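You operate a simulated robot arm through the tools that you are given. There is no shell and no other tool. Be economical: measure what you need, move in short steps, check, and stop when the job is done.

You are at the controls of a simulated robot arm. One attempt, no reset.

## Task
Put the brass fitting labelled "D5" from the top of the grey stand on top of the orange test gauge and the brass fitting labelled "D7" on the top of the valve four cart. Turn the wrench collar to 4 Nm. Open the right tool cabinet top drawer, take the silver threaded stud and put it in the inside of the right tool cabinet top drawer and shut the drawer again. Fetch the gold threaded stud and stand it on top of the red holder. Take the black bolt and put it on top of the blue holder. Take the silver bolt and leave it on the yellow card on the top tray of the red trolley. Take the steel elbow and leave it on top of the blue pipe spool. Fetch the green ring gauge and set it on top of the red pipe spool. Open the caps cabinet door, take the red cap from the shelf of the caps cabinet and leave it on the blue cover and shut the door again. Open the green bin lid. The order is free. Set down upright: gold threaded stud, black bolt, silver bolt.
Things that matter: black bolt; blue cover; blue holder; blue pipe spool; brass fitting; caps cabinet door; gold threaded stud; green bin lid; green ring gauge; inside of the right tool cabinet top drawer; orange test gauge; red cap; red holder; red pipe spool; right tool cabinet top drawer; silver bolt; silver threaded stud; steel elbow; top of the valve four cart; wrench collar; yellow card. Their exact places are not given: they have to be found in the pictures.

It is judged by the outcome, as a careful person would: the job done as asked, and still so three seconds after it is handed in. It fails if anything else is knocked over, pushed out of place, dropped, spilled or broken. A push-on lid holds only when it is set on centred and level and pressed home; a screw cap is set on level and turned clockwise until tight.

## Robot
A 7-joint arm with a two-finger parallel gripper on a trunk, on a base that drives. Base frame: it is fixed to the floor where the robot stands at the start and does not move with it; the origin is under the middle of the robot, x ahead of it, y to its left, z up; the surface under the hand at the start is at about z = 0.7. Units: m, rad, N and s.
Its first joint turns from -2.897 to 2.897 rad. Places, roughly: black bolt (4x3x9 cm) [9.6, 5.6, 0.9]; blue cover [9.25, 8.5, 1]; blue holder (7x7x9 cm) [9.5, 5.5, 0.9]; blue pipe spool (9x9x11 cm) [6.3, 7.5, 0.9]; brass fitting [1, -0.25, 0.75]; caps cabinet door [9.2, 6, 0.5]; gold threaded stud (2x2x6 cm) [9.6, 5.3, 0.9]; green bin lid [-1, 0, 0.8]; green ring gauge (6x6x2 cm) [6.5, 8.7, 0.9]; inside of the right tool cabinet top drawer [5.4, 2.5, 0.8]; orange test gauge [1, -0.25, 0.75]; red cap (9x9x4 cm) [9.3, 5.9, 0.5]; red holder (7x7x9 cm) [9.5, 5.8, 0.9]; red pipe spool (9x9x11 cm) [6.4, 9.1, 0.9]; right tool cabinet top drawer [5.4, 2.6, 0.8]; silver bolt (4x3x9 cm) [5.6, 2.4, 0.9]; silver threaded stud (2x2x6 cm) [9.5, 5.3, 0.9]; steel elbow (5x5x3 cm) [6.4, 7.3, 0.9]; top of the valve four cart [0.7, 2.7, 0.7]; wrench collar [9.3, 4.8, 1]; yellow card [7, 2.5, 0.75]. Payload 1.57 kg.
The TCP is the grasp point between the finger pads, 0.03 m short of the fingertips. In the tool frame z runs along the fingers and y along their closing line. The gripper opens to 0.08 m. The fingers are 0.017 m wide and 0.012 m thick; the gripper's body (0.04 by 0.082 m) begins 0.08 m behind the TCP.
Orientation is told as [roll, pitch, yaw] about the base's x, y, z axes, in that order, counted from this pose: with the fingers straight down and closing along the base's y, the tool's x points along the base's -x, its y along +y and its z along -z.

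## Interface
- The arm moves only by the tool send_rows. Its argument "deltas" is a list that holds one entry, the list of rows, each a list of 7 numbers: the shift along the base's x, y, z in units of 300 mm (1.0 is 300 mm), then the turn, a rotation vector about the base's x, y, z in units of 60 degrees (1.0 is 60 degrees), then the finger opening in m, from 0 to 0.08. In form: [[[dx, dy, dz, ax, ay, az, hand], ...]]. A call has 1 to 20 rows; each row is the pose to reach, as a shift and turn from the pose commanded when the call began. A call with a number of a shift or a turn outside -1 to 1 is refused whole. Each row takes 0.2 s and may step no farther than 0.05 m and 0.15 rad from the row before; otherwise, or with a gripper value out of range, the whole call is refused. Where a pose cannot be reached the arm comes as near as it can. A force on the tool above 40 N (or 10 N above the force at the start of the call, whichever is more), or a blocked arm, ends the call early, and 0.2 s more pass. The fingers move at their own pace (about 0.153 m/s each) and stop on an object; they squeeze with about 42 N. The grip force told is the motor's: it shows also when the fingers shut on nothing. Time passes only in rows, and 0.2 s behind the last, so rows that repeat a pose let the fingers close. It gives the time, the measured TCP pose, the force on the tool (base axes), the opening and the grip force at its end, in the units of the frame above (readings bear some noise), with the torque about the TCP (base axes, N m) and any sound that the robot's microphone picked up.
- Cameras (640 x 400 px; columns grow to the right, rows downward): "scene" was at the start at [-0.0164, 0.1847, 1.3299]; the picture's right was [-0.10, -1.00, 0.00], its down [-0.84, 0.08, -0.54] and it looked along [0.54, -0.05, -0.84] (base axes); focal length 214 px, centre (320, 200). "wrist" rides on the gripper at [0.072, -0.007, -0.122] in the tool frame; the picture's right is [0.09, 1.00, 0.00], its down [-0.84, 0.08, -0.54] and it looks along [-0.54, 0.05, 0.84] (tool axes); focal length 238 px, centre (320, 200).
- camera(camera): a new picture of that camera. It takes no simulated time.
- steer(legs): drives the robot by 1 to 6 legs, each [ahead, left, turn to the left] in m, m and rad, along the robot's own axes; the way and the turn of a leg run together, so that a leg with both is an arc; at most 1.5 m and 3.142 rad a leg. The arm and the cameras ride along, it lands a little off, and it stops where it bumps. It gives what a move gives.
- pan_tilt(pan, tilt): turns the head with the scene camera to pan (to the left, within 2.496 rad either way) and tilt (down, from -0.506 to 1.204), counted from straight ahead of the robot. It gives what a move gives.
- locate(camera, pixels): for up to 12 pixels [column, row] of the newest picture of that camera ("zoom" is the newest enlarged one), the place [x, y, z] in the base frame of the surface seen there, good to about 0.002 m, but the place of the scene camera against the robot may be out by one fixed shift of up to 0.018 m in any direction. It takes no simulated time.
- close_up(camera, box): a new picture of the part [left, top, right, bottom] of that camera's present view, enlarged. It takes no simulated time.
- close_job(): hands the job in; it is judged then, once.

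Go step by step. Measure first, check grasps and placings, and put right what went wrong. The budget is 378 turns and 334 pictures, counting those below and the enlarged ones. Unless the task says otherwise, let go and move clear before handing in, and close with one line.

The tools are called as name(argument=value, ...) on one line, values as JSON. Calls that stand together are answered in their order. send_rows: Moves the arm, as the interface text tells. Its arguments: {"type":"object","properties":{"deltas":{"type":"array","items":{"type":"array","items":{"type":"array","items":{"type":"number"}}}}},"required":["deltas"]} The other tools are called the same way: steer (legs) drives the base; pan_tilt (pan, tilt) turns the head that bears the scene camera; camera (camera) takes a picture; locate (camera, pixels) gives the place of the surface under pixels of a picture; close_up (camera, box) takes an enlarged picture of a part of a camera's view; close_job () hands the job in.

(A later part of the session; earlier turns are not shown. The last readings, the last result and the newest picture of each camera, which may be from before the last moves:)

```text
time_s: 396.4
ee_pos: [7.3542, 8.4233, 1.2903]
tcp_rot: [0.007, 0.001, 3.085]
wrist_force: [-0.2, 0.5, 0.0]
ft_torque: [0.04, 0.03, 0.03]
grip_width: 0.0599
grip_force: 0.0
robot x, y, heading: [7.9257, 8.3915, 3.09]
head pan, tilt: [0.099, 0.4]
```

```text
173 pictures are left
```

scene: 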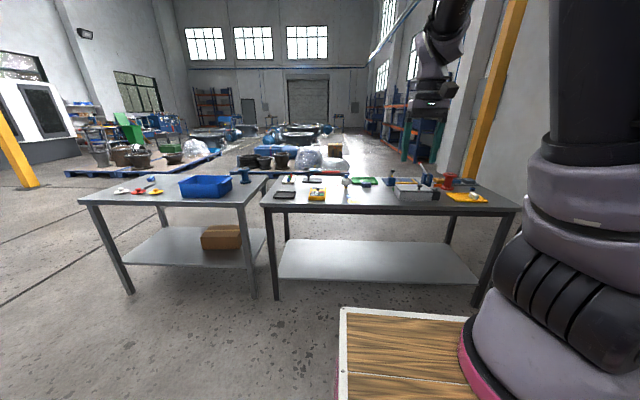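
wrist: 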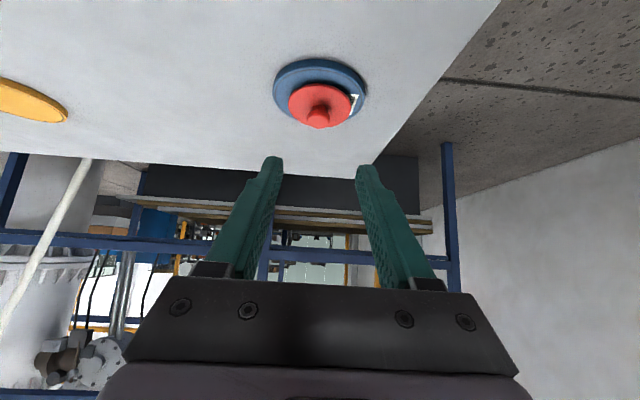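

close_up(camera="scene", box=[250, 150, 530, 225])

close_up(camera="scene", box=[70, 150, 280, 225])

locate(camera="scene", pixels=[[470, 180], [345, 183], [452, 178], [413, 190], [515, 210], [265, 205], [80, 200], [260, 175], [246, 176], [208, 188], [393, 180], [250, 200]])

```text
2.29 times, centred on (390, 188) of scene
```

zoom: 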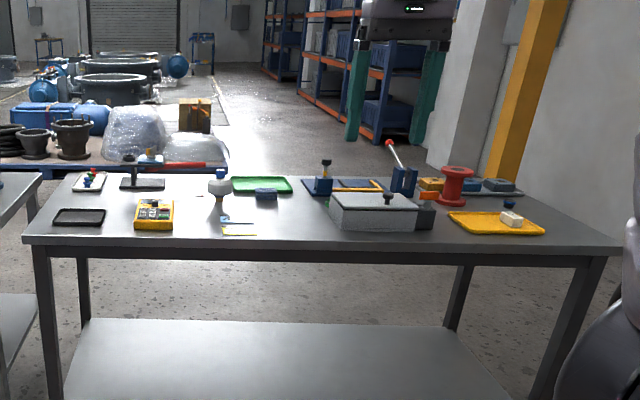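

```text
3.05 times, centred on (175, 188) of scene
```

zoom: 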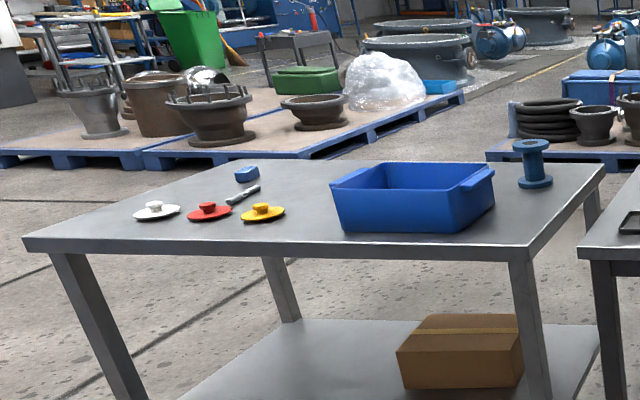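

```text
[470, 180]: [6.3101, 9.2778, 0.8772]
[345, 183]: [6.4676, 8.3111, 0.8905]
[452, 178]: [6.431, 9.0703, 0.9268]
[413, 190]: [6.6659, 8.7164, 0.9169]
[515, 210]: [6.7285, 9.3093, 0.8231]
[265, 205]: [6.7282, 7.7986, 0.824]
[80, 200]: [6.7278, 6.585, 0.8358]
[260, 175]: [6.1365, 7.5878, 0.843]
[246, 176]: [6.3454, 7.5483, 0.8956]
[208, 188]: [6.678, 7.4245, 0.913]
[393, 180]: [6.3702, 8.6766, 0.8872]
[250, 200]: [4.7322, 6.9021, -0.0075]
```

Red spool at ≈(6.43, 9.07), blue spool at ≈(6.35, 7.55). Drive close to the right table first.

steer(legs=[[0.68, -0.42, 0.048]])

camera(camera="wrist")

pan_tilt(pan=0.0, tilt=0.75)

camera(camera="scene")

```text
time_s: 400.7
ee_pos: [6.6775, 8.834, 1.2895]
tcp_rot: [0.005, -0.001, 3.139]
wrist_force: [0.0, -0.3, -0.1]
ft_torque: [0.01, 0.02, -0.01]
grip_width: 0.0596
grip_force: 0.1
robot x, y, heading: [7.246, 8.8301, 3.142]
head pan, tilt: [0.099, 0.4]
```

```text
170 pictures are left
```

wrist: 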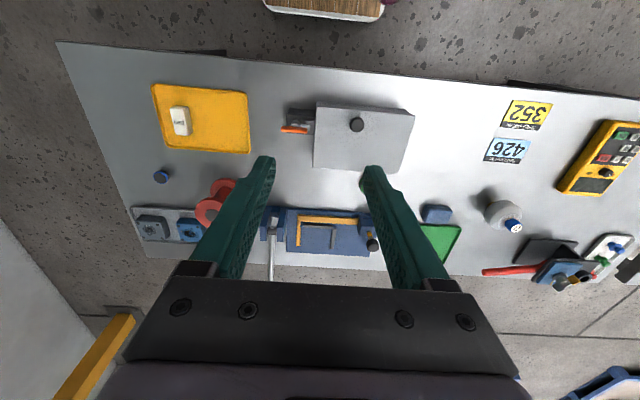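

```text
time_s: 401.6
ee_pos: [6.6776, 8.8346, 1.2892]
tcp_rot: [0.006, 0.002, 3.138]
wrist_force: [-0.2, -0.5, -0.2]
ft_torque: [0.02, 0.0, -0.02]
grip_width: 0.0599
grip_force: 0.1
robot x, y, heading: [7.2518, 8.8347, 3.143]
head pan, tilt: [0.0, 0.75]
```

```text
169 pictures are left
```

scene: 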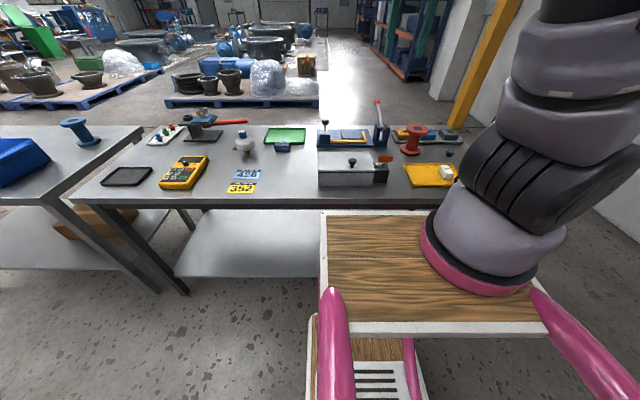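

close_up(camera="scene", box=[220, 90, 470, 220])

close_up(camera="wrist", box=[120, 70, 480, 290])

locate(camera="wrist", pixels=[[357, 125], [380, 150], [320, 105], [410, 115], [295, 120], [215, 205], [330, 235], [435, 215], [500, 210], [275, 220], [372, 245]])

```text
2.56 times, centred on (345, 155) of scene
```

zoom: 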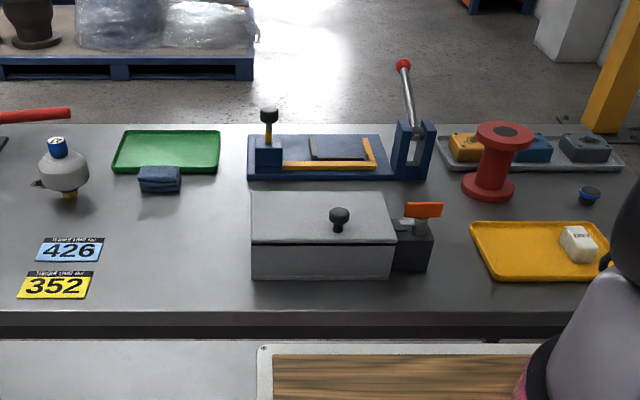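

```text
1.78 times, centred on (300, 180) of wrist
```

zoom: 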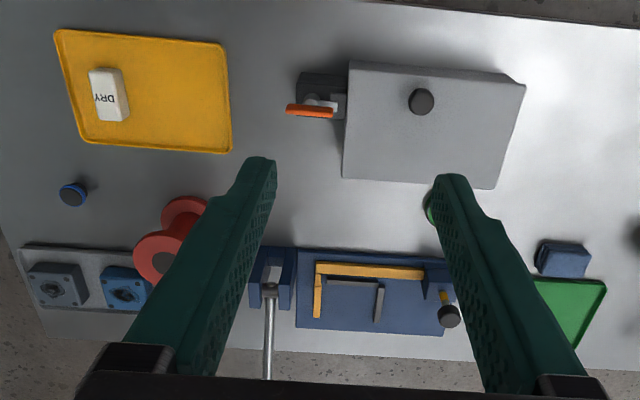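

```text
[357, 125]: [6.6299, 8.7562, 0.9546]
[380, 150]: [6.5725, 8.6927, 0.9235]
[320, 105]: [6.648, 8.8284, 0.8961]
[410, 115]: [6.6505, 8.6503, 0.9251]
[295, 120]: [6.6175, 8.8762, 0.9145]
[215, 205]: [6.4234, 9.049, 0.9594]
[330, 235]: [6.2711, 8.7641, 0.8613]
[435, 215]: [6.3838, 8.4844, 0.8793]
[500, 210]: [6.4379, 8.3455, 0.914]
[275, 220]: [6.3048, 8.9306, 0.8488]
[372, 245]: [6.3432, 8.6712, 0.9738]
```

A green edge shows at zoom (430,205), just behind the grey box and hidden by a finger. Shift the hand to see the ring.

send_rows(deltas=[[[-0.12, -0.1, -0.05, 0, 0, 0, 0.08], [-0.24, -0.2, -0.1, 0, 0, 0, 0.08], [-0.36, -0.3, -0.15, 0, 0, 0, 0.08], [-0.45, -0.4, -0.2, 0, 0, 0, 0.08]]])

camera(camera="wrist")

```text
time_s: 402.6
ee_pos: [6.5432, 8.7142, 1.2307]
tcp_rot: [0.006, -0.001, 3.136]
wrist_force: [-0.2, -0.6, 0.4]
ft_torque: [0.0, 0.04, 0.02]
grip_width: 0.08
grip_force: 0.1
robot x, y, heading: [7.2501, 8.8335, 3.142]
head pan, tilt: [0.0, 0.75]
```

```text
166 pictures are left
```

wrist: 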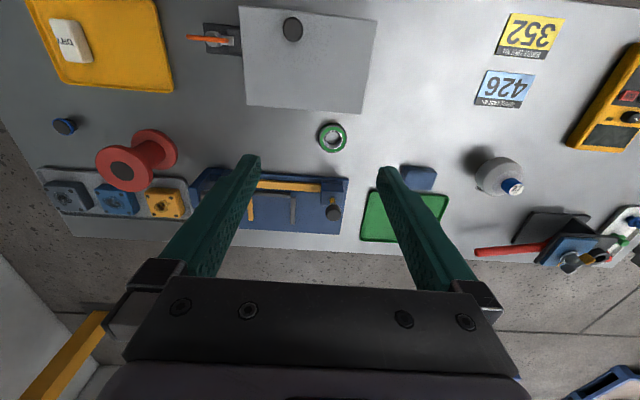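

The green ring gauge is at (331,138). Measure ring and red spool.

close_up(camera="wrist", box=[300, 110, 364, 165])

locate(camera="wrist", pixels=[[331, 137], [318, 138], [346, 138], [331, 125], [331, 151], [122, 168], [98, 165], [145, 175], [122, 150], [120, 188], [310, 110], [332, 212]])

close_up(camera="wrist", box=[80, 110, 200, 210])

```text
7.27 times, centred on (332, 138) of wrist
```

zoom: 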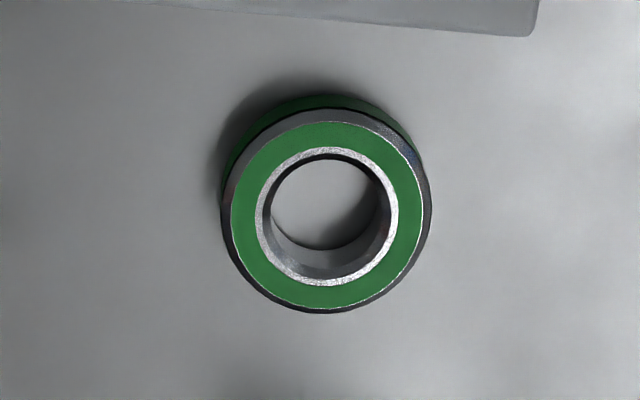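

```text
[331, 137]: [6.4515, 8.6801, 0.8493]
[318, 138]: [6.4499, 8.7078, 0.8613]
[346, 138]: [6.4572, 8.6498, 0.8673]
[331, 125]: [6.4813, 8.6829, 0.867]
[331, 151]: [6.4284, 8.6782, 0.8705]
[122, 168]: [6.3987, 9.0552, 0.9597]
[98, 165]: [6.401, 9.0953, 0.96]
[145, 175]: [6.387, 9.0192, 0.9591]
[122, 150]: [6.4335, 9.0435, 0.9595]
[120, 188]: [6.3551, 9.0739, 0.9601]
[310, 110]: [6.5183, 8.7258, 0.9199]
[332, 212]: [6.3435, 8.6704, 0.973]
```

```text
4.00 times, centred on (140, 160) of wrist
```

zoom: 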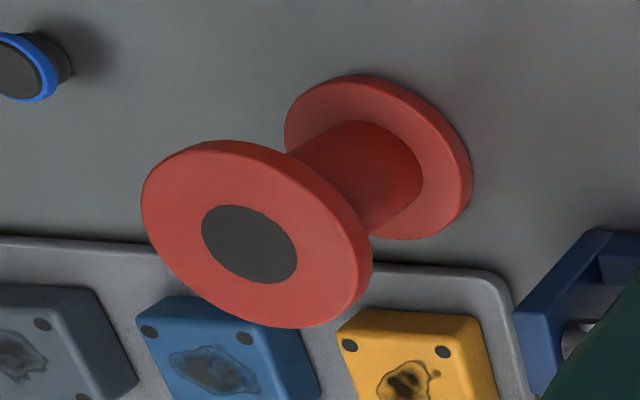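

Ring centre (6.4555, 8.679), z 0.849–0.870; spool top centre (6.397, 9.052), z 0.960. Grasp the ring.

send_rows(deltas=[[[-0.1, -0.04, -0.1, 0, 0, 0, 0.08], [-0.2, -0.08, -0.2, 0, 0, 0, 0.08], [-0.292, -0.117, -0.3, 0, 0, 0, 0.08], [-0.292, -0.117, -0.45, 0, 0, 0, 0.08], [-0.292, -0.117, -0.6, 0, 0, 0, 0.08], [-0.292, -0.117, -0.75, 0, 0, 0, 0.08], [-0.292, -0.117, -0.88, 0, 0, 0, 0.08], [-0.292, -0.117, -0.95, 0, 0, 0, 0.08]]])

camera(camera="wrist")

```text
time_s: 404.4
ee_pos: [6.4554, 8.6798, 0.9444]
tcp_rot: [0.007, 0.0, 3.137]
wrist_force: [-1.5, -0.1, 0.0]
ft_torque: [0.01, 0.03, -0.02]
grip_width: 0.0799
grip_force: 0.0
robot x, y, heading: [7.2513, 8.8366, 3.147]
head pan, tilt: [0.0, 0.75]
```

```text
163 pictures are left
```

wrist: 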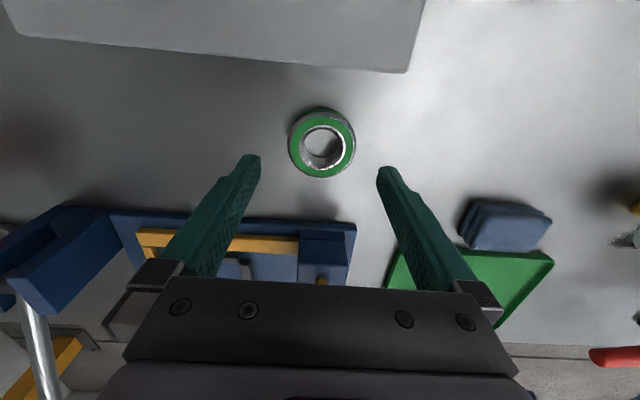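

send_rows(deltas=[[[0, -0.003, -0.1, 0, 0, 0, 0.08], [0, -0.003, -0.18, 0, 0, 0, 0.08], [0, -0.003, -0.2, 0, 0, 0, 0.08], [0, -0.003, -0.2, 0, 0, 0, 0.05], [0, -0.003, -0.2, 0, 0, 0, 0.0], [0, -0.003, -0.2, 0, 0, 0, 0.0]]])

send_rows(deltas=[[[0, 0, 0.05, 0, 0, 0, 0], [0, 0, 0.2, 0, 0, 0, 0], [0, 0, 0.35, 0, 0, 0, 0], [0, 0, 0.5, 0, 0, 0, 0], [0, 0, 0.65, 0, 0, 0, 0], [0, 0, 0.8, 0, 0, 0, 0]]])

camera(camera="wrist")

```text
time_s: 405.8
ee_pos: [6.4557, 8.6782, 0.8846]
tcp_rot: [0.004, 0.002, 3.138]
wrist_force: [-0.3, -0.1, 0.2]
ft_torque: [0.01, -0.01, 0.02]
grip_width: 0.0594
grip_force: 41.2
robot x, y, heading: [7.252, 8.8389, 3.145]
head pan, tilt: [0.0, 0.75]
```

```text
time_s: 407.2
ee_pos: [6.4547, 8.6771, 1.1243]
tcp_rot: [0.003, 0.002, 3.138]
wrist_force: [-0.7, 0.2, -3.2]
ft_torque: [0.01, -0.06, 0.0]
grip_width: 0.0594
grip_force: 42.0
robot x, y, heading: [7.2534, 8.8372, 3.143]
head pan, tilt: [0.0, 0.75]
```

```text
162 pictures are left
```

wrist: 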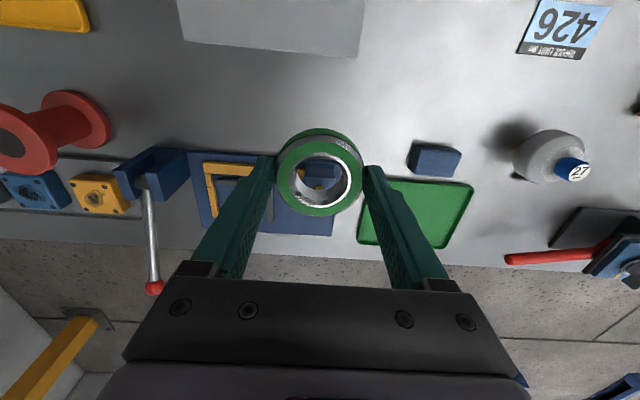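

locate(camera="wrist", pixels=[[153, 286], [150, 240], [145, 195]])

```text
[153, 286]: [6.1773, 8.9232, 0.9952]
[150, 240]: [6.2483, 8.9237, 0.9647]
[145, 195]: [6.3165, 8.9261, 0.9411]
```

Lever top is z 0.995; travelling at z 1.12 clears it. Move over the red spool.

send_rows(deltas=[[[0, 0.15, 0, 0, 0, 0, 0], [0, 0.3, 0, 0, 0, 0, 0], [0, 0.45, 0, 0, 0, 0, 0], [0, 0.6, 0, 0, 0, 0, 0], [0, 0.75, 0, 0, 0, 0, 0], [0, 0.88, 0, 0, 0, 0, 0]]])

camera(camera="wrist")

```text
time_s: 408.6
ee_pos: [6.4535, 8.9415, 1.125]
tcp_rot: [0.006, -0.001, 3.14]
wrist_force: [-0.2, -1.0, -2.6]
ft_torque: [0.07, -0.01, -0.02]
grip_width: 0.0592
grip_force: 42.0
robot x, y, heading: [7.2485, 8.8376, -3.141]
head pan, tilt: [0.0, 0.75]
```

```text
161 pictures are left
```

wrist: 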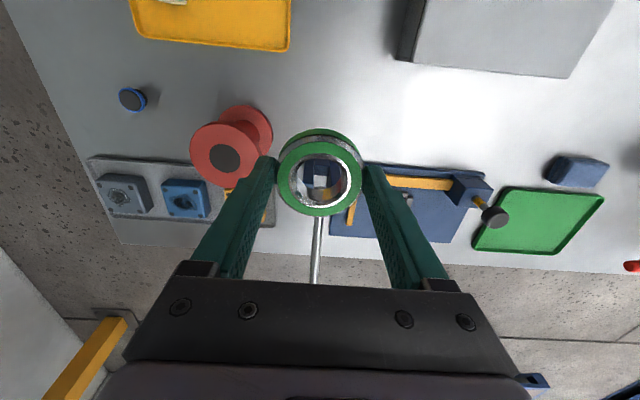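

close_up(camera="wrist", box=[170, 90, 290, 200])

locate(camera="zoom", pixels=[[295, 250], [110, 225], [295, 160], [300, 340], [200, 200], [410, 260], [380, 330]])

```text
3.64 times, centred on (230, 145) of wrist
```

zoom: 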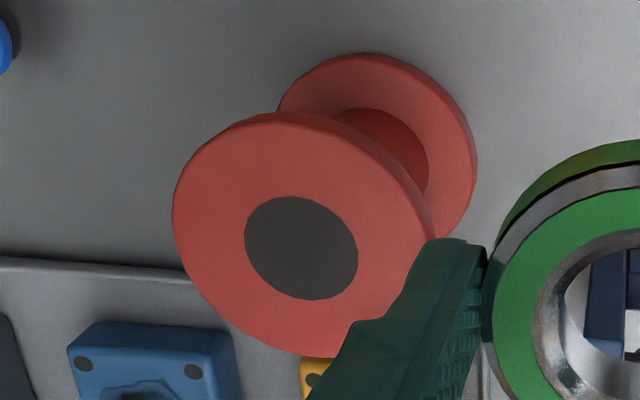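

```text
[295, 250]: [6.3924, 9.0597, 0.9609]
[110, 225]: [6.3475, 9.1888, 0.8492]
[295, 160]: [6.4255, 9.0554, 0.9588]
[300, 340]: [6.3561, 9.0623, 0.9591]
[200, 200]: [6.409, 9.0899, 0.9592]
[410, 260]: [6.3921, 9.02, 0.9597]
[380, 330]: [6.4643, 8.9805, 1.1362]
```

send_rows(deltas=[[[-0.06, 0.13, 0, 0, 0, 0, 0], [-0.13, 0.26, 0, 0, 0, 0, 0], [-0.195, 0.378, 0, 0, 0, 0, 0], [-0.195, 0.378, -0.14, 0, 0, 0, 0], [-0.195, 0.378, -0.28, 0, 0, 0, 0], [-0.195, 0.378, -0.37, 0, 0, 0, 0], [-0.195, 0.378, -0.41, 0, 0, 0, 0]]])

camera(camera="wrist")

close_up(camera="scene", box=[370, 80, 470, 170])

```text
time_s: 410.2
ee_pos: [6.3976, 9.0545, 1.001]
tcp_rot: [0.008, -0.001, 3.139]
wrist_force: [0.8, -0.1, -2.8]
ft_torque: [0.01, 0.01, -0.02]
grip_width: 0.0591
grip_force: 41.3
robot x, y, heading: [7.2512, 8.8323, 3.141]
head pan, tilt: [0.0, 0.75]
```

```text
159 pictures are left
```

wrist: 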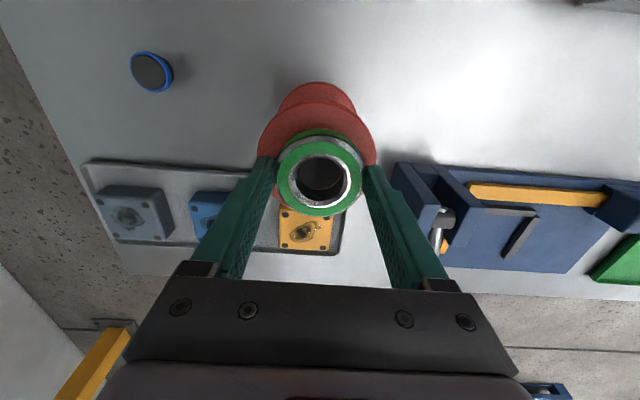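

```text
4.44 times, centred on (420, 125) of scene
```

zoom: 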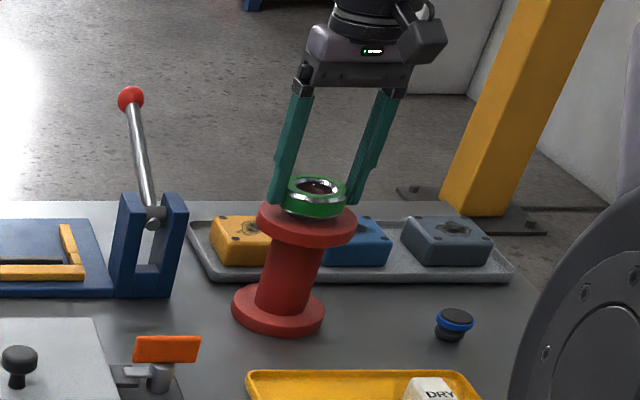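

send_rows(deltas=[[[0, 0, -0.008, 0, 0, 0, 0], [0, 0, -0.014, 0, 0, 0, 0], [0, 0, -0.02, 0, 0, 0, 0], [0, 0, -0.024, 0, 0, 0, 0]]])

```text
time_s: 411.2
ee_pos: [6.397, 9.0564, 0.9949]
tcp_rot: [0.006, -0.001, 3.137]
wrist_force: [0.8, -0.4, -1.0]
ft_torque: [0.09, -0.03, -0.04]
grip_width: 0.0593
grip_force: 41.9
robot x, y, heading: [7.2516, 8.834, 3.143]
head pan, tilt: [0.0, 0.75]
```

send_rows(deltas=[[[0, 0, -0.004, 0, 0, 0, 0], [0, 0, -0.008, 0, 0, 0, 0], [0, 0, -0.012, 0, 0, 0, 0]]])

```text
time_s: 412.0
ee_pos: [6.3969, 9.0556, 0.994]
tcp_rot: [0.005, -0.005, 3.138]
wrist_force: [6.1, -2.4, 33.2]
ft_torque: [0.29, -0.23, 0.1]
grip_width: 0.0592
grip_force: 41.9
robot x, y, heading: [7.2518, 8.8367, 3.139]
head pan, tilt: [0.0, 0.75]
```

Contact. Ease, release and rise.

send_rows(deltas=[[[0, 0, 0.006, 0, 0, 0, 0], [0, 0, 0.01, 0, 0, 0, 0.06], [0, 0, 0.01, 0, 0, 0, 0.075], [0, 0, 0.01, 0, 0, 0, 0.08], [0, 0, 0.1, 0, 0, 0, 0.08], [0, 0, 0.25, 0, 0, 0, 0.08], [0, 0, 0.4, 0, 0, 0, 0.08], [0, 0, 0.55, 0, 0, 0, 0.08], [0.1, 0, 0.7, 0, 0, 0, 0.08]]])

camera(camera="wrist")

close_up(camera="scene", box=[370, 80, 470, 170])

```text
refused: row 9 steps farther than a row can; nothing moved
```

```text
157 pictures are left
```

wrist: 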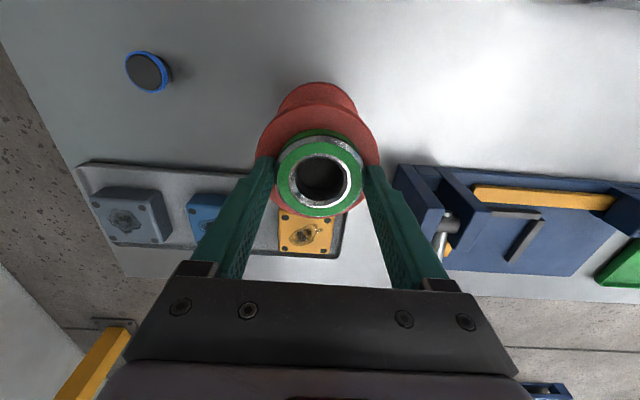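

```text
4.44 times, centred on (420, 125) of scene
```

zoom: 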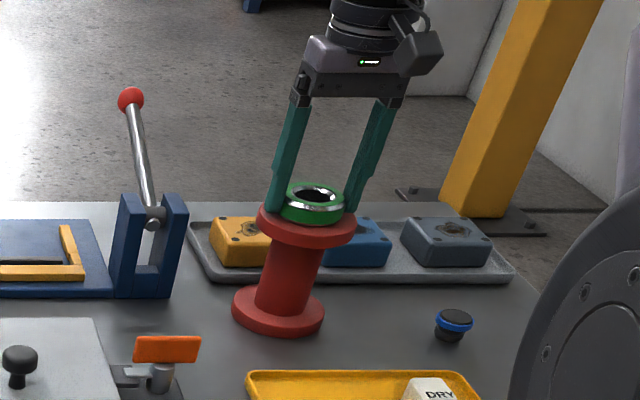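

send_rows(deltas=[[[0, 0, 0.006, 0, 0, 0, 0], [0, 0, 0.01, 0, 0, 0, 0.06], [0, 0, 0.01, 0, 0, 0, 0.075], [0, 0, 0.01, 0, 0, 0, 0.08], [0, 0, 0.1, 0, 0, 0, 0.08], [0, 0, 0.25, 0, 0, 0, 0.08], [0, 0, 0.4, 0, 0, 0, 0.08], [0, 0, 0.55, 0, 0, 0, 0.08], [0.1, 0, 0.65, 0, 0, 0, 0.08]]])

close_up(camera="scene", box=[370, 80, 470, 170])

```text
time_s: 414.0
ee_pos: [6.426, 9.0548, 1.1839]
tcp_rot: [0.007, 0.002, 3.138]
wrist_force: [0.1, 0.9, 0.3]
ft_torque: [0.02, -0.06, -0.05]
grip_width: 0.0799
grip_force: 0.1
robot x, y, heading: [7.2509, 8.8341, 3.147]
head pan, tilt: [0.0, 0.75]
```

```text
4.44 times, centred on (420, 125) of scene
```

zoom: 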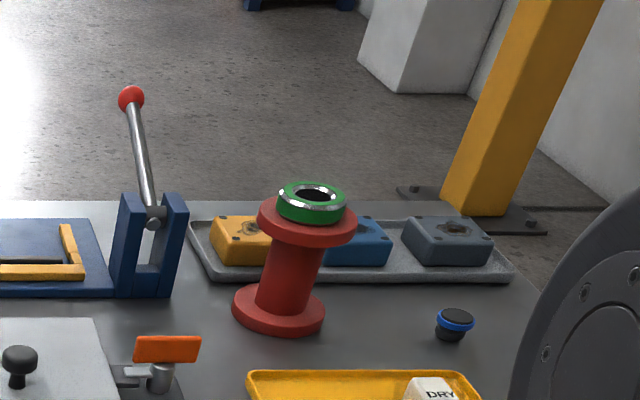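

Ring gauge is on the red spool. Retract slightly and slide to the left table for the elbow.

send_rows(deltas=[[[0.12, -0.05, 0.08, 0, 0, 0, 0.08], [0.25, -0.1, 0.16, 0, 0, 0, 0.08], [0.38, -0.15, 0.24, 0, 0, 0, 0.08], [0.5, -0.2, 0.28, 0, 0, 0, 0.08], [0.62, -0.28, 0.3, 0, 0, 0, 0.08], [0.7, -0.4, 0.3, 0, 0, 0, 0.08]]])

steer(legs=[[0, 1.43, 0]])

camera(camera="wrist")

camera(camera="scene")

```text
time_s: 415.4
ee_pos: [6.6372, 8.9378, 1.2748]
tcp_rot: [0.006, 0.001, 3.137]
wrist_force: [0.1, 0.2, 0.3]
ft_torque: [-0.01, -0.04, 0.02]
grip_width: 0.0803
grip_force: 0.0
robot x, y, heading: [7.2506, 8.8328, 3.141]
head pan, tilt: [0.0, 0.75]
```

```text
time_s: 422.5
ee_pos: [6.64, 7.4881, 1.2752]
tcp_rot: [0.004, 0.002, -3.138]
wrist_force: [-0.1, -0.3, -0.4]
ft_torque: [0.01, 0.0, 0.02]
grip_width: 0.08
grip_force: 0.0
robot x, y, heading: [7.2525, 7.3886, -3.136]
head pan, tilt: [0.0, 0.75]
```

```text
154 pictures are left
```

wrist: 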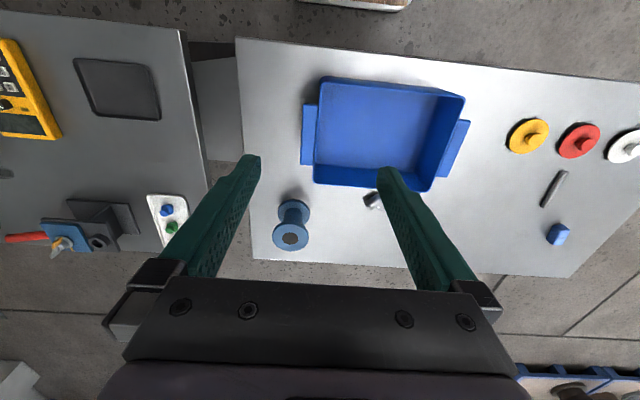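

```text
153 pictures are left
```

scene: 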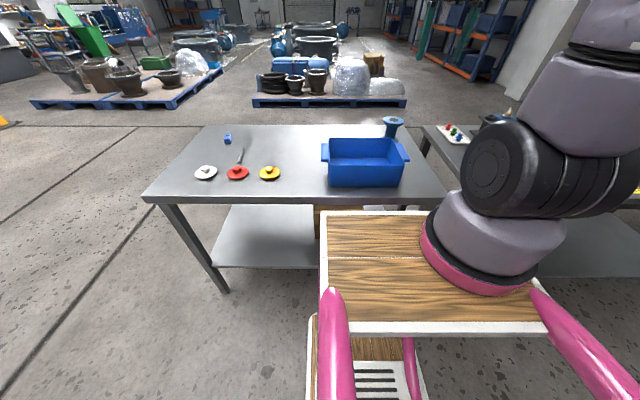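

The elbow is behind the blue bin at (372,200). Move above it.

send_rows(deltas=[[[-0.12, -0.08, -0.03, 0, 0, 0, 0.08], [-0.24, -0.16, -0.06, 0, 0, 0, 0.08], [-0.36, -0.25, -0.1, 0, 0, 0, 0.08], [-0.48, -0.34, -0.14, 0, 0, 0, 0.08], [-0.6, -0.42, -0.2, 0, 0, 0, 0.08]]])

camera(camera="wrist")

```text
time_s: 423.7
ee_pos: [6.4609, 7.3632, 1.2144]
tcp_rot: [0.006, -0.001, -3.139]
wrist_force: [1.1, 1.0, 0.7]
ft_torque: [-0.07, 0.05, 0.01]
grip_width: 0.0804
grip_force: 0.0
robot x, y, heading: [7.2562, 7.3908, -3.137]
head pan, tilt: [0.0, 0.75]
```

```text
152 pictures are left
```

wrist: 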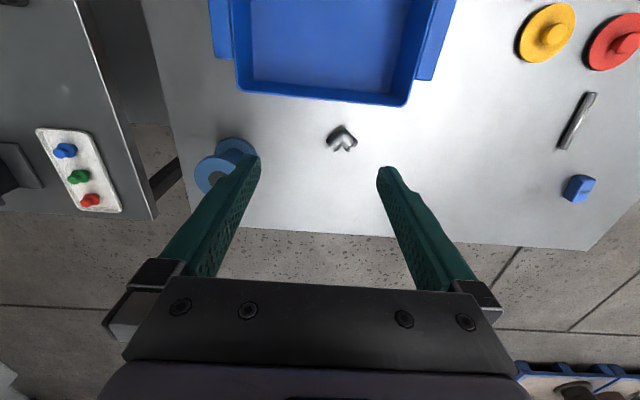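

close_up(camera="wrist", box=[310, 110, 374, 165])

locate(camera="zoom", pixels=[[230, 250], [320, 200], [430, 235], [310, 260], [160, 230], [340, 330], [490, 240], [310, 120], [320, 295]])

locate(camera="wrist", pixels=[[400, 103], [240, 90], [320, 100], [340, 180]])

```text
7.27 times, centred on (342, 138) of wrist
```

zoom: 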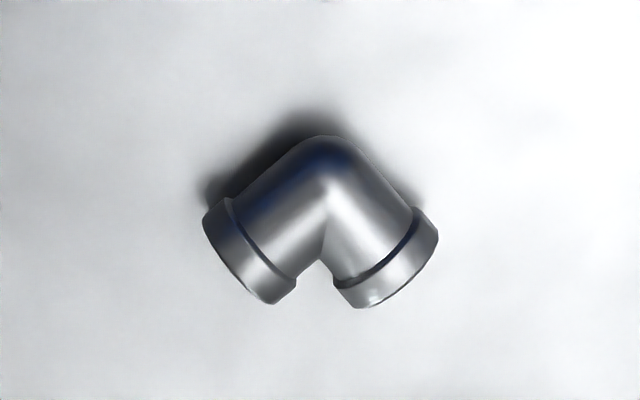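

```text
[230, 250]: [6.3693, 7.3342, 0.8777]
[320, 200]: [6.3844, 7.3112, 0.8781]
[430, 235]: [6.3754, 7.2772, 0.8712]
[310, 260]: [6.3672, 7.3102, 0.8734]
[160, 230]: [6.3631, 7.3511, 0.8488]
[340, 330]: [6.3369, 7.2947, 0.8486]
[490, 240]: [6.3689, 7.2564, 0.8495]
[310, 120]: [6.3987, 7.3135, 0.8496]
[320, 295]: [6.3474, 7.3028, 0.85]
```

```text
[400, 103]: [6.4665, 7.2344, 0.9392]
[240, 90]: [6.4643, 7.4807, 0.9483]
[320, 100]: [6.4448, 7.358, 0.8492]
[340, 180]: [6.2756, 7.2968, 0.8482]
```

Elbow is a V with apex toward +x; I'll grip its left arm near (6.371, 7.327) with the tool yawed −45°.

send_rows(deltas=[[[-0.04, -0.02, -0.1, 0, 0, -0.1, 0.06], [-0.08, -0.04, -0.2, 0, 0, -0.2, 0.06], [-0.12, -0.06, -0.3, 0, 0, -0.3, 0.06], [-0.16, -0.08, -0.4, 0, 0, -0.4, 0.05], [-0.2, -0.1, -0.5, 0, 0, -0.5, 0.05], [-0.25, -0.12, -0.62, 0, 0, -0.6, 0.05], [-0.3, -0.12, -0.74, 0, 0, -0.7, 0.05], [-0.3, -0.12, -0.848, 0, 0, -0.75, 0.05]]])

camera(camera="wrist")

```text
time_s: 425.5
ee_pos: [6.3701, 7.3254, 0.9604]
tcp_rot: [0.007, -0.002, 2.359]
wrist_force: [-0.1, -0.1, 0.5]
ft_torque: [0.01, 0.03, -0.01]
grip_width: 0.0499
grip_force: 0.1
robot x, y, heading: [7.258, 7.3893, -3.135]
head pan, tilt: [0.0, 0.75]
```

```text
150 pictures are left
```

wrist: 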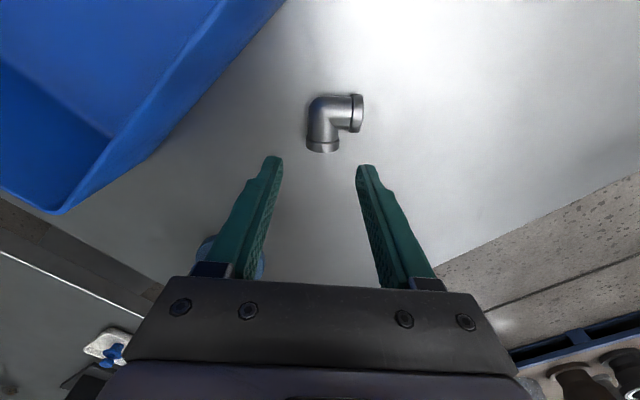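

close_up(camera="wrist", box=[290, 80, 380, 165])

locate(camera="wrist", pixels=[[322, 148], [308, 146], [339, 146], [322, 125], [322, 105], [340, 110], [357, 110], [358, 128], [335, 128]])

```text
4.71 times, centred on (335, 122) of wrist
```

zoom: 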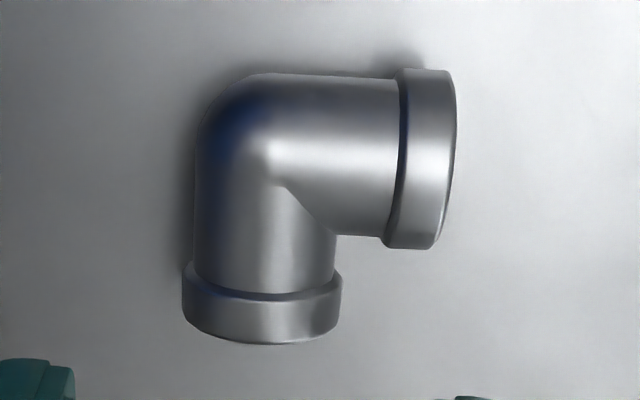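

```text
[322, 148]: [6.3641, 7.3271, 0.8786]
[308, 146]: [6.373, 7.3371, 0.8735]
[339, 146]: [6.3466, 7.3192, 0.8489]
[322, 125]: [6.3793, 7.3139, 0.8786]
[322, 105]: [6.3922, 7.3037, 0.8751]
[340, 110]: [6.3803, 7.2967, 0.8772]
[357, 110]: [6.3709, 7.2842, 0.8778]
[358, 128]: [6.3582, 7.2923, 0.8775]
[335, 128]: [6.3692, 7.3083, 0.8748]
```

send_rows(deltas=[[[-0.018, 0.004, -0.08, 0, 0, 0, 0.045], [-0.018, 0.004, -0.16, 0, 0, 0, 0.045], [-0.018, 0.004, -0.22, 0, 0, 0, 0.045], [-0.018, 0.004, -0.255, 0, 0, 0, 0.045], [-0.018, 0.004, -0.255, 0, 0, 0, 0.03], [-0.018, 0.004, -0.255, 0, 0, 0, 0.0], [-0.018, 0.004, -0.255, 0, 0, 0, 0.0]]])

send_rows(deltas=[[[0, 0, 0.05, 0, 0, 0, 0], [0, 0, 0.2, 0, 0, 0, 0], [0, 0, 0.35, 0, 0, 0, 0], [0, 0, 0.5, 0, 0, 0, 0], [0, 0, 0.65, 0, 0, 0, 0], [0, 0, 0.8, 0, 0, 0, 0]]])

camera(camera="wrist")

```text
time_s: 427.1
ee_pos: [6.3643, 7.3282, 0.8855]
tcp_rot: [0.005, -0.001, 2.359]
wrist_force: [0.5, 0.1, 0.3]
ft_torque: [0.01, 0.0, -0.02]
grip_width: 0.0289
grip_force: 38.9
robot x, y, heading: [7.2546, 7.3939, -3.134]
head pan, tilt: [0.0, 0.75]
```

```text
time_s: 428.5
ee_pos: [6.3666, 7.3273, 1.123]
tcp_rot: [0.006, 0.0, 2.36]
wrist_force: [-0.1, 0.7, -2.8]
ft_torque: [0.03, 0.0, 0.04]
grip_width: 0.0291
grip_force: 38.5
robot x, y, heading: [7.2509, 7.3901, -3.136]
head pan, tilt: [0.0, 0.75]
```

```text
148 pictures are left
```

wrist: 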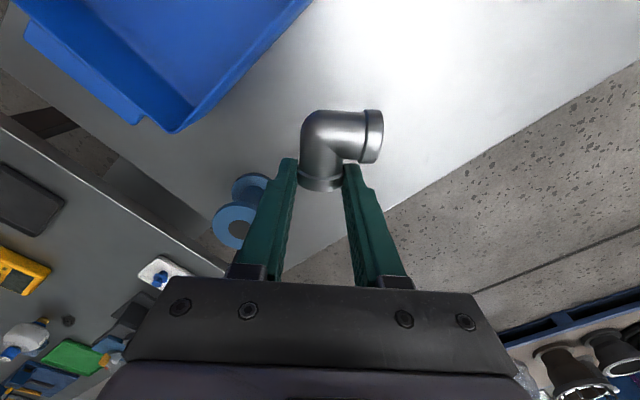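

Elbow is held. Move toward the blue spool to see it clearly.

send_rows(deltas=[[[0, 0.15, 0, 0, 0, 0, 0], [0, 0.3, 0, 0, 0, 0, 0], [0.1, 0.42, 0, 0, 0, 0, 0], [0.2, 0.5, 0, 0, 0, 0, 0]]])

camera(camera="wrist")

```text
time_s: 429.5
ee_pos: [6.4253, 7.4778, 1.1243]
tcp_rot: [0.005, 0.0, 2.36]
wrist_force: [-0.1, -0.5, -3.2]
ft_torque: [0.07, 0.02, -0.03]
grip_width: 0.0289
grip_force: 38.8
robot x, y, heading: [7.2505, 7.39, -3.138]
head pan, tilt: [0.0, 0.75]
```

```text
147 pictures are left
```

wrist: 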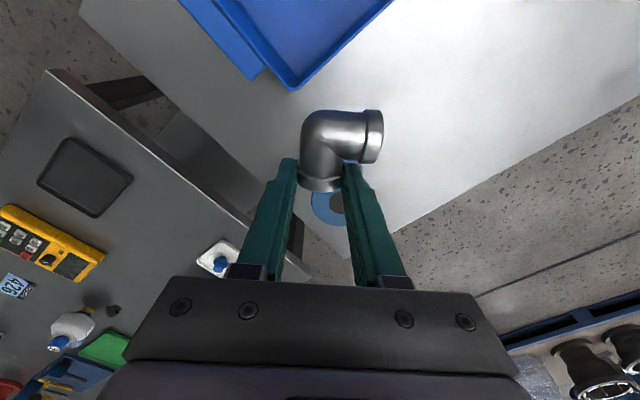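

send_rows(deltas=[[[-0.1, -0.1, 0, 0, 0, 0, 0], [-0.2, -0.2, 0, 0, 0, 0, 0], [-0.3, -0.3, 0, 0, 0, 0, 0], [-0.4, -0.4, 0, 0, 0, 0, 0], [-0.46, -0.46, 0, 0, 0, 0, 0]]])

camera(camera="wrist")

```text
time_s: 430.7
ee_pos: [6.2866, 7.34, 1.1253]
tcp_rot: [0.006, -0.001, 2.361]
wrist_force: [0.7, -0.3, -0.9]
ft_torque: [-0.01, 0.03, -0.01]
grip_width: 0.0292
grip_force: 38.9
robot x, y, heading: [7.2532, 7.3882, -3.131]
head pan, tilt: [0.0, 0.75]
```

```text
146 pictures are left
```

wrist: 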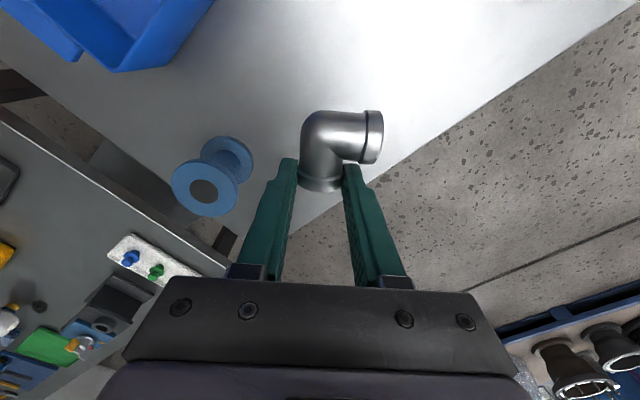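

The spool is fully visible at (204,189). Measure its top and the elbow.

close_up(camera="wrist", box=[160, 125, 270, 225])

locate(camera="wrist", pixels=[[203, 191], [173, 184], [236, 198], [205, 165], [203, 214], [185, 170], [222, 210], [320, 130], [360, 135], [322, 178]])

```text
4.00 times, centred on (215, 175) of wrist
```

zoom: 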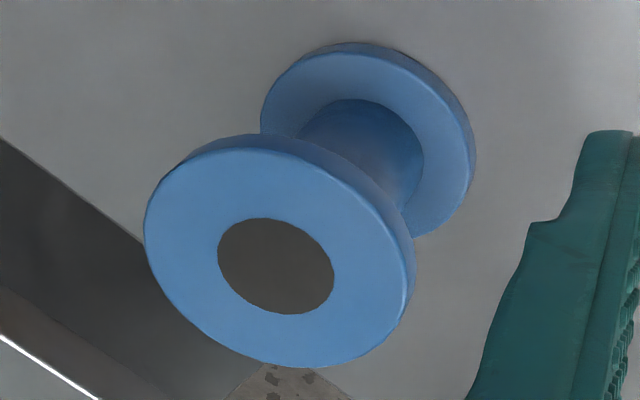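

```text
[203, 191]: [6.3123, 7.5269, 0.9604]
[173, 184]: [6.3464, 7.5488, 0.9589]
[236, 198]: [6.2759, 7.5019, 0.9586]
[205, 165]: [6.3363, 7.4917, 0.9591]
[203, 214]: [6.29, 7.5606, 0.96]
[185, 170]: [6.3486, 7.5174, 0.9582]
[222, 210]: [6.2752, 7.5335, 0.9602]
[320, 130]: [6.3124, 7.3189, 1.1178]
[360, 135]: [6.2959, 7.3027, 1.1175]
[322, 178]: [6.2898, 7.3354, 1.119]
```

Spool top centre (6.312, 7.526), z 0.960. Place elbow's centre there: TCP (6.299, 7.546).

send_rows(deltas=[[[0.01, 0.14, 0, 0, 0, 0, 0], [0.02, 0.28, 0, 0, 0, 0, 0], [0.03, 0.42, 0, 0, 0, 0, 0], [0.035, 0.56, 0, 0, 0, 0, 0], [0.041, 0.687, 0, 0, 0, 0, 0], [0.041, 0.687, -0.14, 0, 0, 0, 0], [0.041, 0.687, -0.28, 0, 0, 0, 0], [0.041, 0.687, -0.37, 0, 0, 0, 0], [0.041, 0.687, -0.41, 0, 0, 0, 0]]])

camera(camera="wrist")

close_up(camera="scene", box=[350, 90, 440, 160])

```text
time_s: 432.7
ee_pos: [6.2997, 7.5454, 1.002]
tcp_rot: [0.006, 0.0, 2.359]
wrist_force: [-0.3, -0.3, -1.6]
ft_torque: [0.04, 0.08, 0.01]
grip_width: 0.029
grip_force: 38.8
robot x, y, heading: [7.2551, 7.3889, -3.134]
head pan, tilt: [0.0, 0.75]
```

```text
144 pictures are left
```

wrist: 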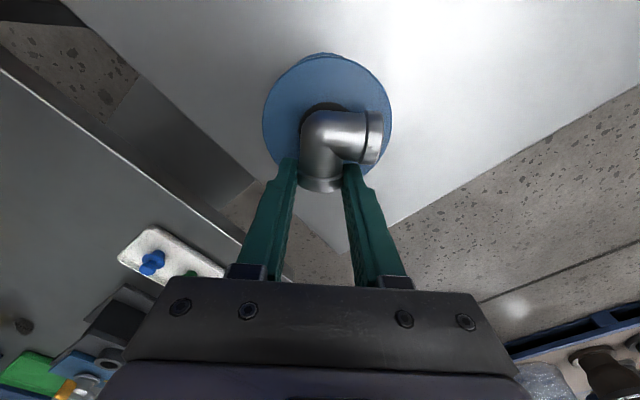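

```text
5.71 times, centred on (395, 125) of scene
```

zoom: 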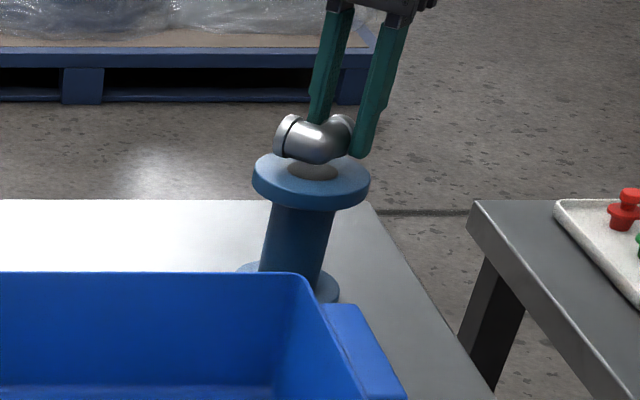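

locate(camera="wrist", pixels=[[265, 115], [390, 120], [325, 58], [285, 80], [365, 75], [320, 118], [345, 120], [372, 140], [320, 150], [320, 185], [310, 110]])

```text
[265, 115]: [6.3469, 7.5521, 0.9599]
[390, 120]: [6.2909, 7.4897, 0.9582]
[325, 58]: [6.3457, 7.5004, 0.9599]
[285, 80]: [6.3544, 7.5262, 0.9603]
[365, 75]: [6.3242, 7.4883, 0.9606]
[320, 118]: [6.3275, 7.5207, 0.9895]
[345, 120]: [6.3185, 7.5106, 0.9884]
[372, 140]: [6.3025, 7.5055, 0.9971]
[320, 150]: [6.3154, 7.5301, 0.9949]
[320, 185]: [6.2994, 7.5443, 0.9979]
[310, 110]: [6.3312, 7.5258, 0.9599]
```

All elbow points lie within the flange (radius ≈0.042). Lower to contact.

send_rows(deltas=[[[0, 0, -0.006, 0, 0, 0, 0], [0, 0, -0.012, 0, 0, 0, 0], [0, 0, -0.018, 0, 0, 0, 0], [0, 0, -0.024, 0, 0, 0, 0], [0, 0, -0.03, 0, 0, 0, 0]]])

```text
time_s: 433.9
ee_pos: [6.2997, 7.5453, 0.9937]
tcp_rot: [0.007, -0.003, 2.359]
wrist_force: [2.2, 1.2, 11.7]
ft_torque: [-0.2, -0.4, 0.06]
grip_width: 0.029
grip_force: 38.8
robot x, y, heading: [7.253, 7.3882, -3.133]
head pan, tilt: [0.0, 0.75]
```

send_rows(deltas=[[[0, 0, 0.003, 0, 0, 0, 0.03], [0, 0, 0.003, 0, 0, 0, 0.04], [0, 0, 0.003, 0, 0, 0, 0.045], [0, 0, 0.06, 0, 0, 0, 0.045], [0, 0, 0.2, 0, 0, 0, 0.045], [0, 0, 0.35, 0, 0, 0, 0.045], [0, 0, 0.5, 0, 0, 0, 0.05], [0, 0, 0.65, 0, 0, 0, 0.06]]])

camera(camera="wrist")

close_up(camera="scene", box=[350, 90, 440, 160])

```text
time_s: 435.7
ee_pos: [6.2983, 7.5441, 1.1854]
tcp_rot: [0.005, 0.002, 2.36]
wrist_force: [0.3, 0.3, -0.4]
ft_torque: [-0.04, -0.04, 0.0]
grip_width: 0.06
grip_force: 0.1
robot x, y, heading: [7.2516, 7.3952, -3.133]
head pan, tilt: [0.0, 0.75]
```

```text
142 pictures are left
```

wrist: 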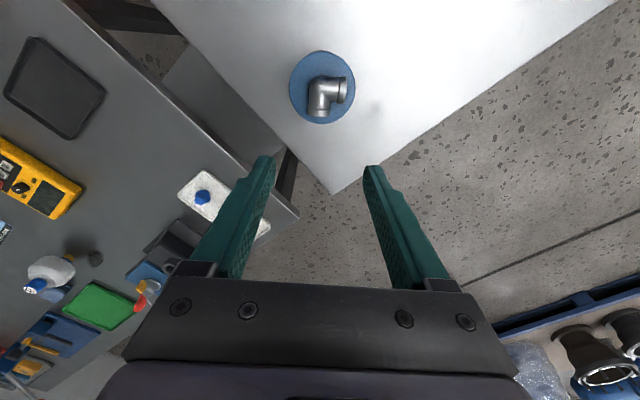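

```text
5.71 times, centred on (395, 125) of scene
```

zoom: 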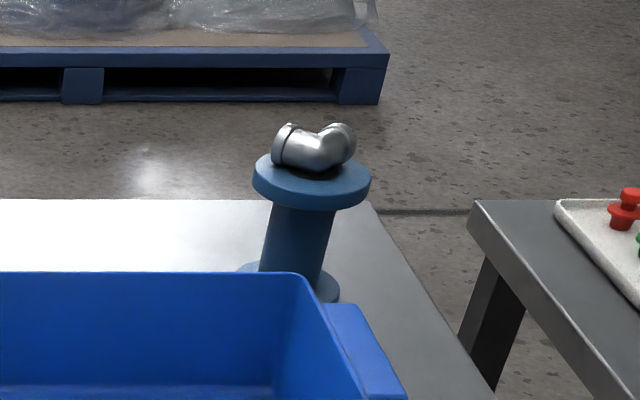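

Elbow is on the blue spool. Next: return to the caps cabinet to shut the door. Restore yaw, retract, and drive.

send_rows(deltas=[[[0.1, 0, 0.05, 0, 0, 0.1, 0.05], [0.2, 0, 0.1, 0, 0, 0.2, 0.04], [0.3, 0, 0.15, 0, 0, 0.3, 0.03], [0.42, -0.02, 0.2, 0, 0, 0.42, 0.02], [0.54, -0.04, 0.25, 0, 0, 0.54, 0.0], [0.66, -0.06, 0.3, 0, 0, 0.66, 0.0], [0.78, -0.08, 0.3, 0, 0, 0.75, 0.0], [0.9, -0.1, 0.3, 0, 0, 0.75, 0.0]]])

steer(legs=[[-0.35, 0, 0], [0, 0, 3.13], [0, -0.75, 0]])

pan_tilt(pan=-0.1, tilt=0.6)

camera(camera="scene")

```text
time_s: 437.5
ee_pos: [6.5688, 7.5147, 1.2767]
tcp_rot: [0.005, 0.004, -3.136]
wrist_force: [-1.3, 0.4, -1.0]
ft_torque: [-0.02, -0.05, -0.01]
grip_width: 0.0
grip_force: 21.0
robot x, y, heading: [7.25, 7.3914, -3.129]
head pan, tilt: [0.0, 0.75]
```

```text
time_s: 450.7
ee_pos: [8.2682, 6.4988, 1.2781]
tcp_rot: [0.005, -0.001, -0.027]
wrist_force: [-0.3, 0.3, 0.6]
ft_torque: [-0.02, 0.01, -0.02]
grip_width: 0.0002
grip_force: 21.5
robot x, y, heading: [7.5863, 6.6463, -0.03]
head pan, tilt: [0.0, 0.75]
```

```text
time_s: 451.4
ee_pos: [8.2666, 6.4991, 1.2778]
tcp_rot: [0.005, -0.001, -0.024]
wrist_force: [-0.5, 0.7, -0.2]
ft_torque: [0.0, -0.01, 0.03]
grip_width: 0.0
grip_force: 21.1
robot x, y, heading: [7.5851, 6.6471, -0.024]
head pan, tilt: [-0.099, 0.6]
```

```text
140 pictures are left
```

scene: 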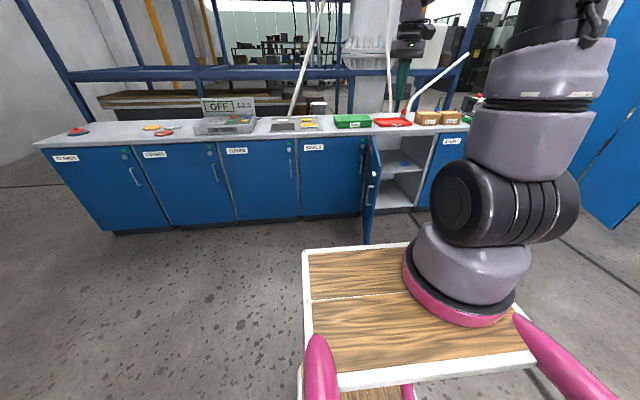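

locate(camera="scene", pixels=[[366, 180], [367, 240], [378, 145], [371, 170], [376, 210]])

close_up(camera="scene", box=[330, 110, 460, 250])

```text
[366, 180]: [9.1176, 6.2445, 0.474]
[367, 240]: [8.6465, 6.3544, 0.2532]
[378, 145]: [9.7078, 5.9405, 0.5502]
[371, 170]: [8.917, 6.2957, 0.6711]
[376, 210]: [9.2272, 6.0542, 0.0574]
```

```text
2.86 times, centred on (395, 180) of scene
```

zoom: 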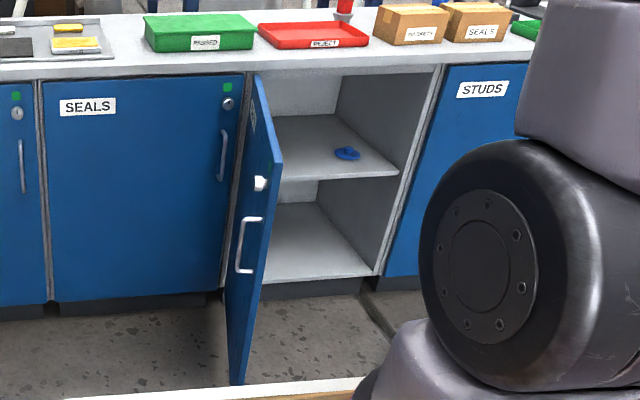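

Door edge is at ≈(8.63, 6.36). Position the base at (8.12, 6.15), leaving clearance for the door's swing.

steer(legs=[[0, -0.5, 0.024], [0.53, 0, 0]])

```text
time_s: 457.0
ee_pos: [8.7928, 6.0216, 1.2771]
tcp_rot: [0.004, -0.002, -0.001]
wrist_force: [-0.5, 0.3, -0.3]
ft_torque: [-0.01, -0.01, 0.0]
grip_width: 0.0001
grip_force: 21.7
robot x, y, heading: [8.1058, 6.1517, -0.001]
head pan, tilt: [-0.099, 0.6]
```

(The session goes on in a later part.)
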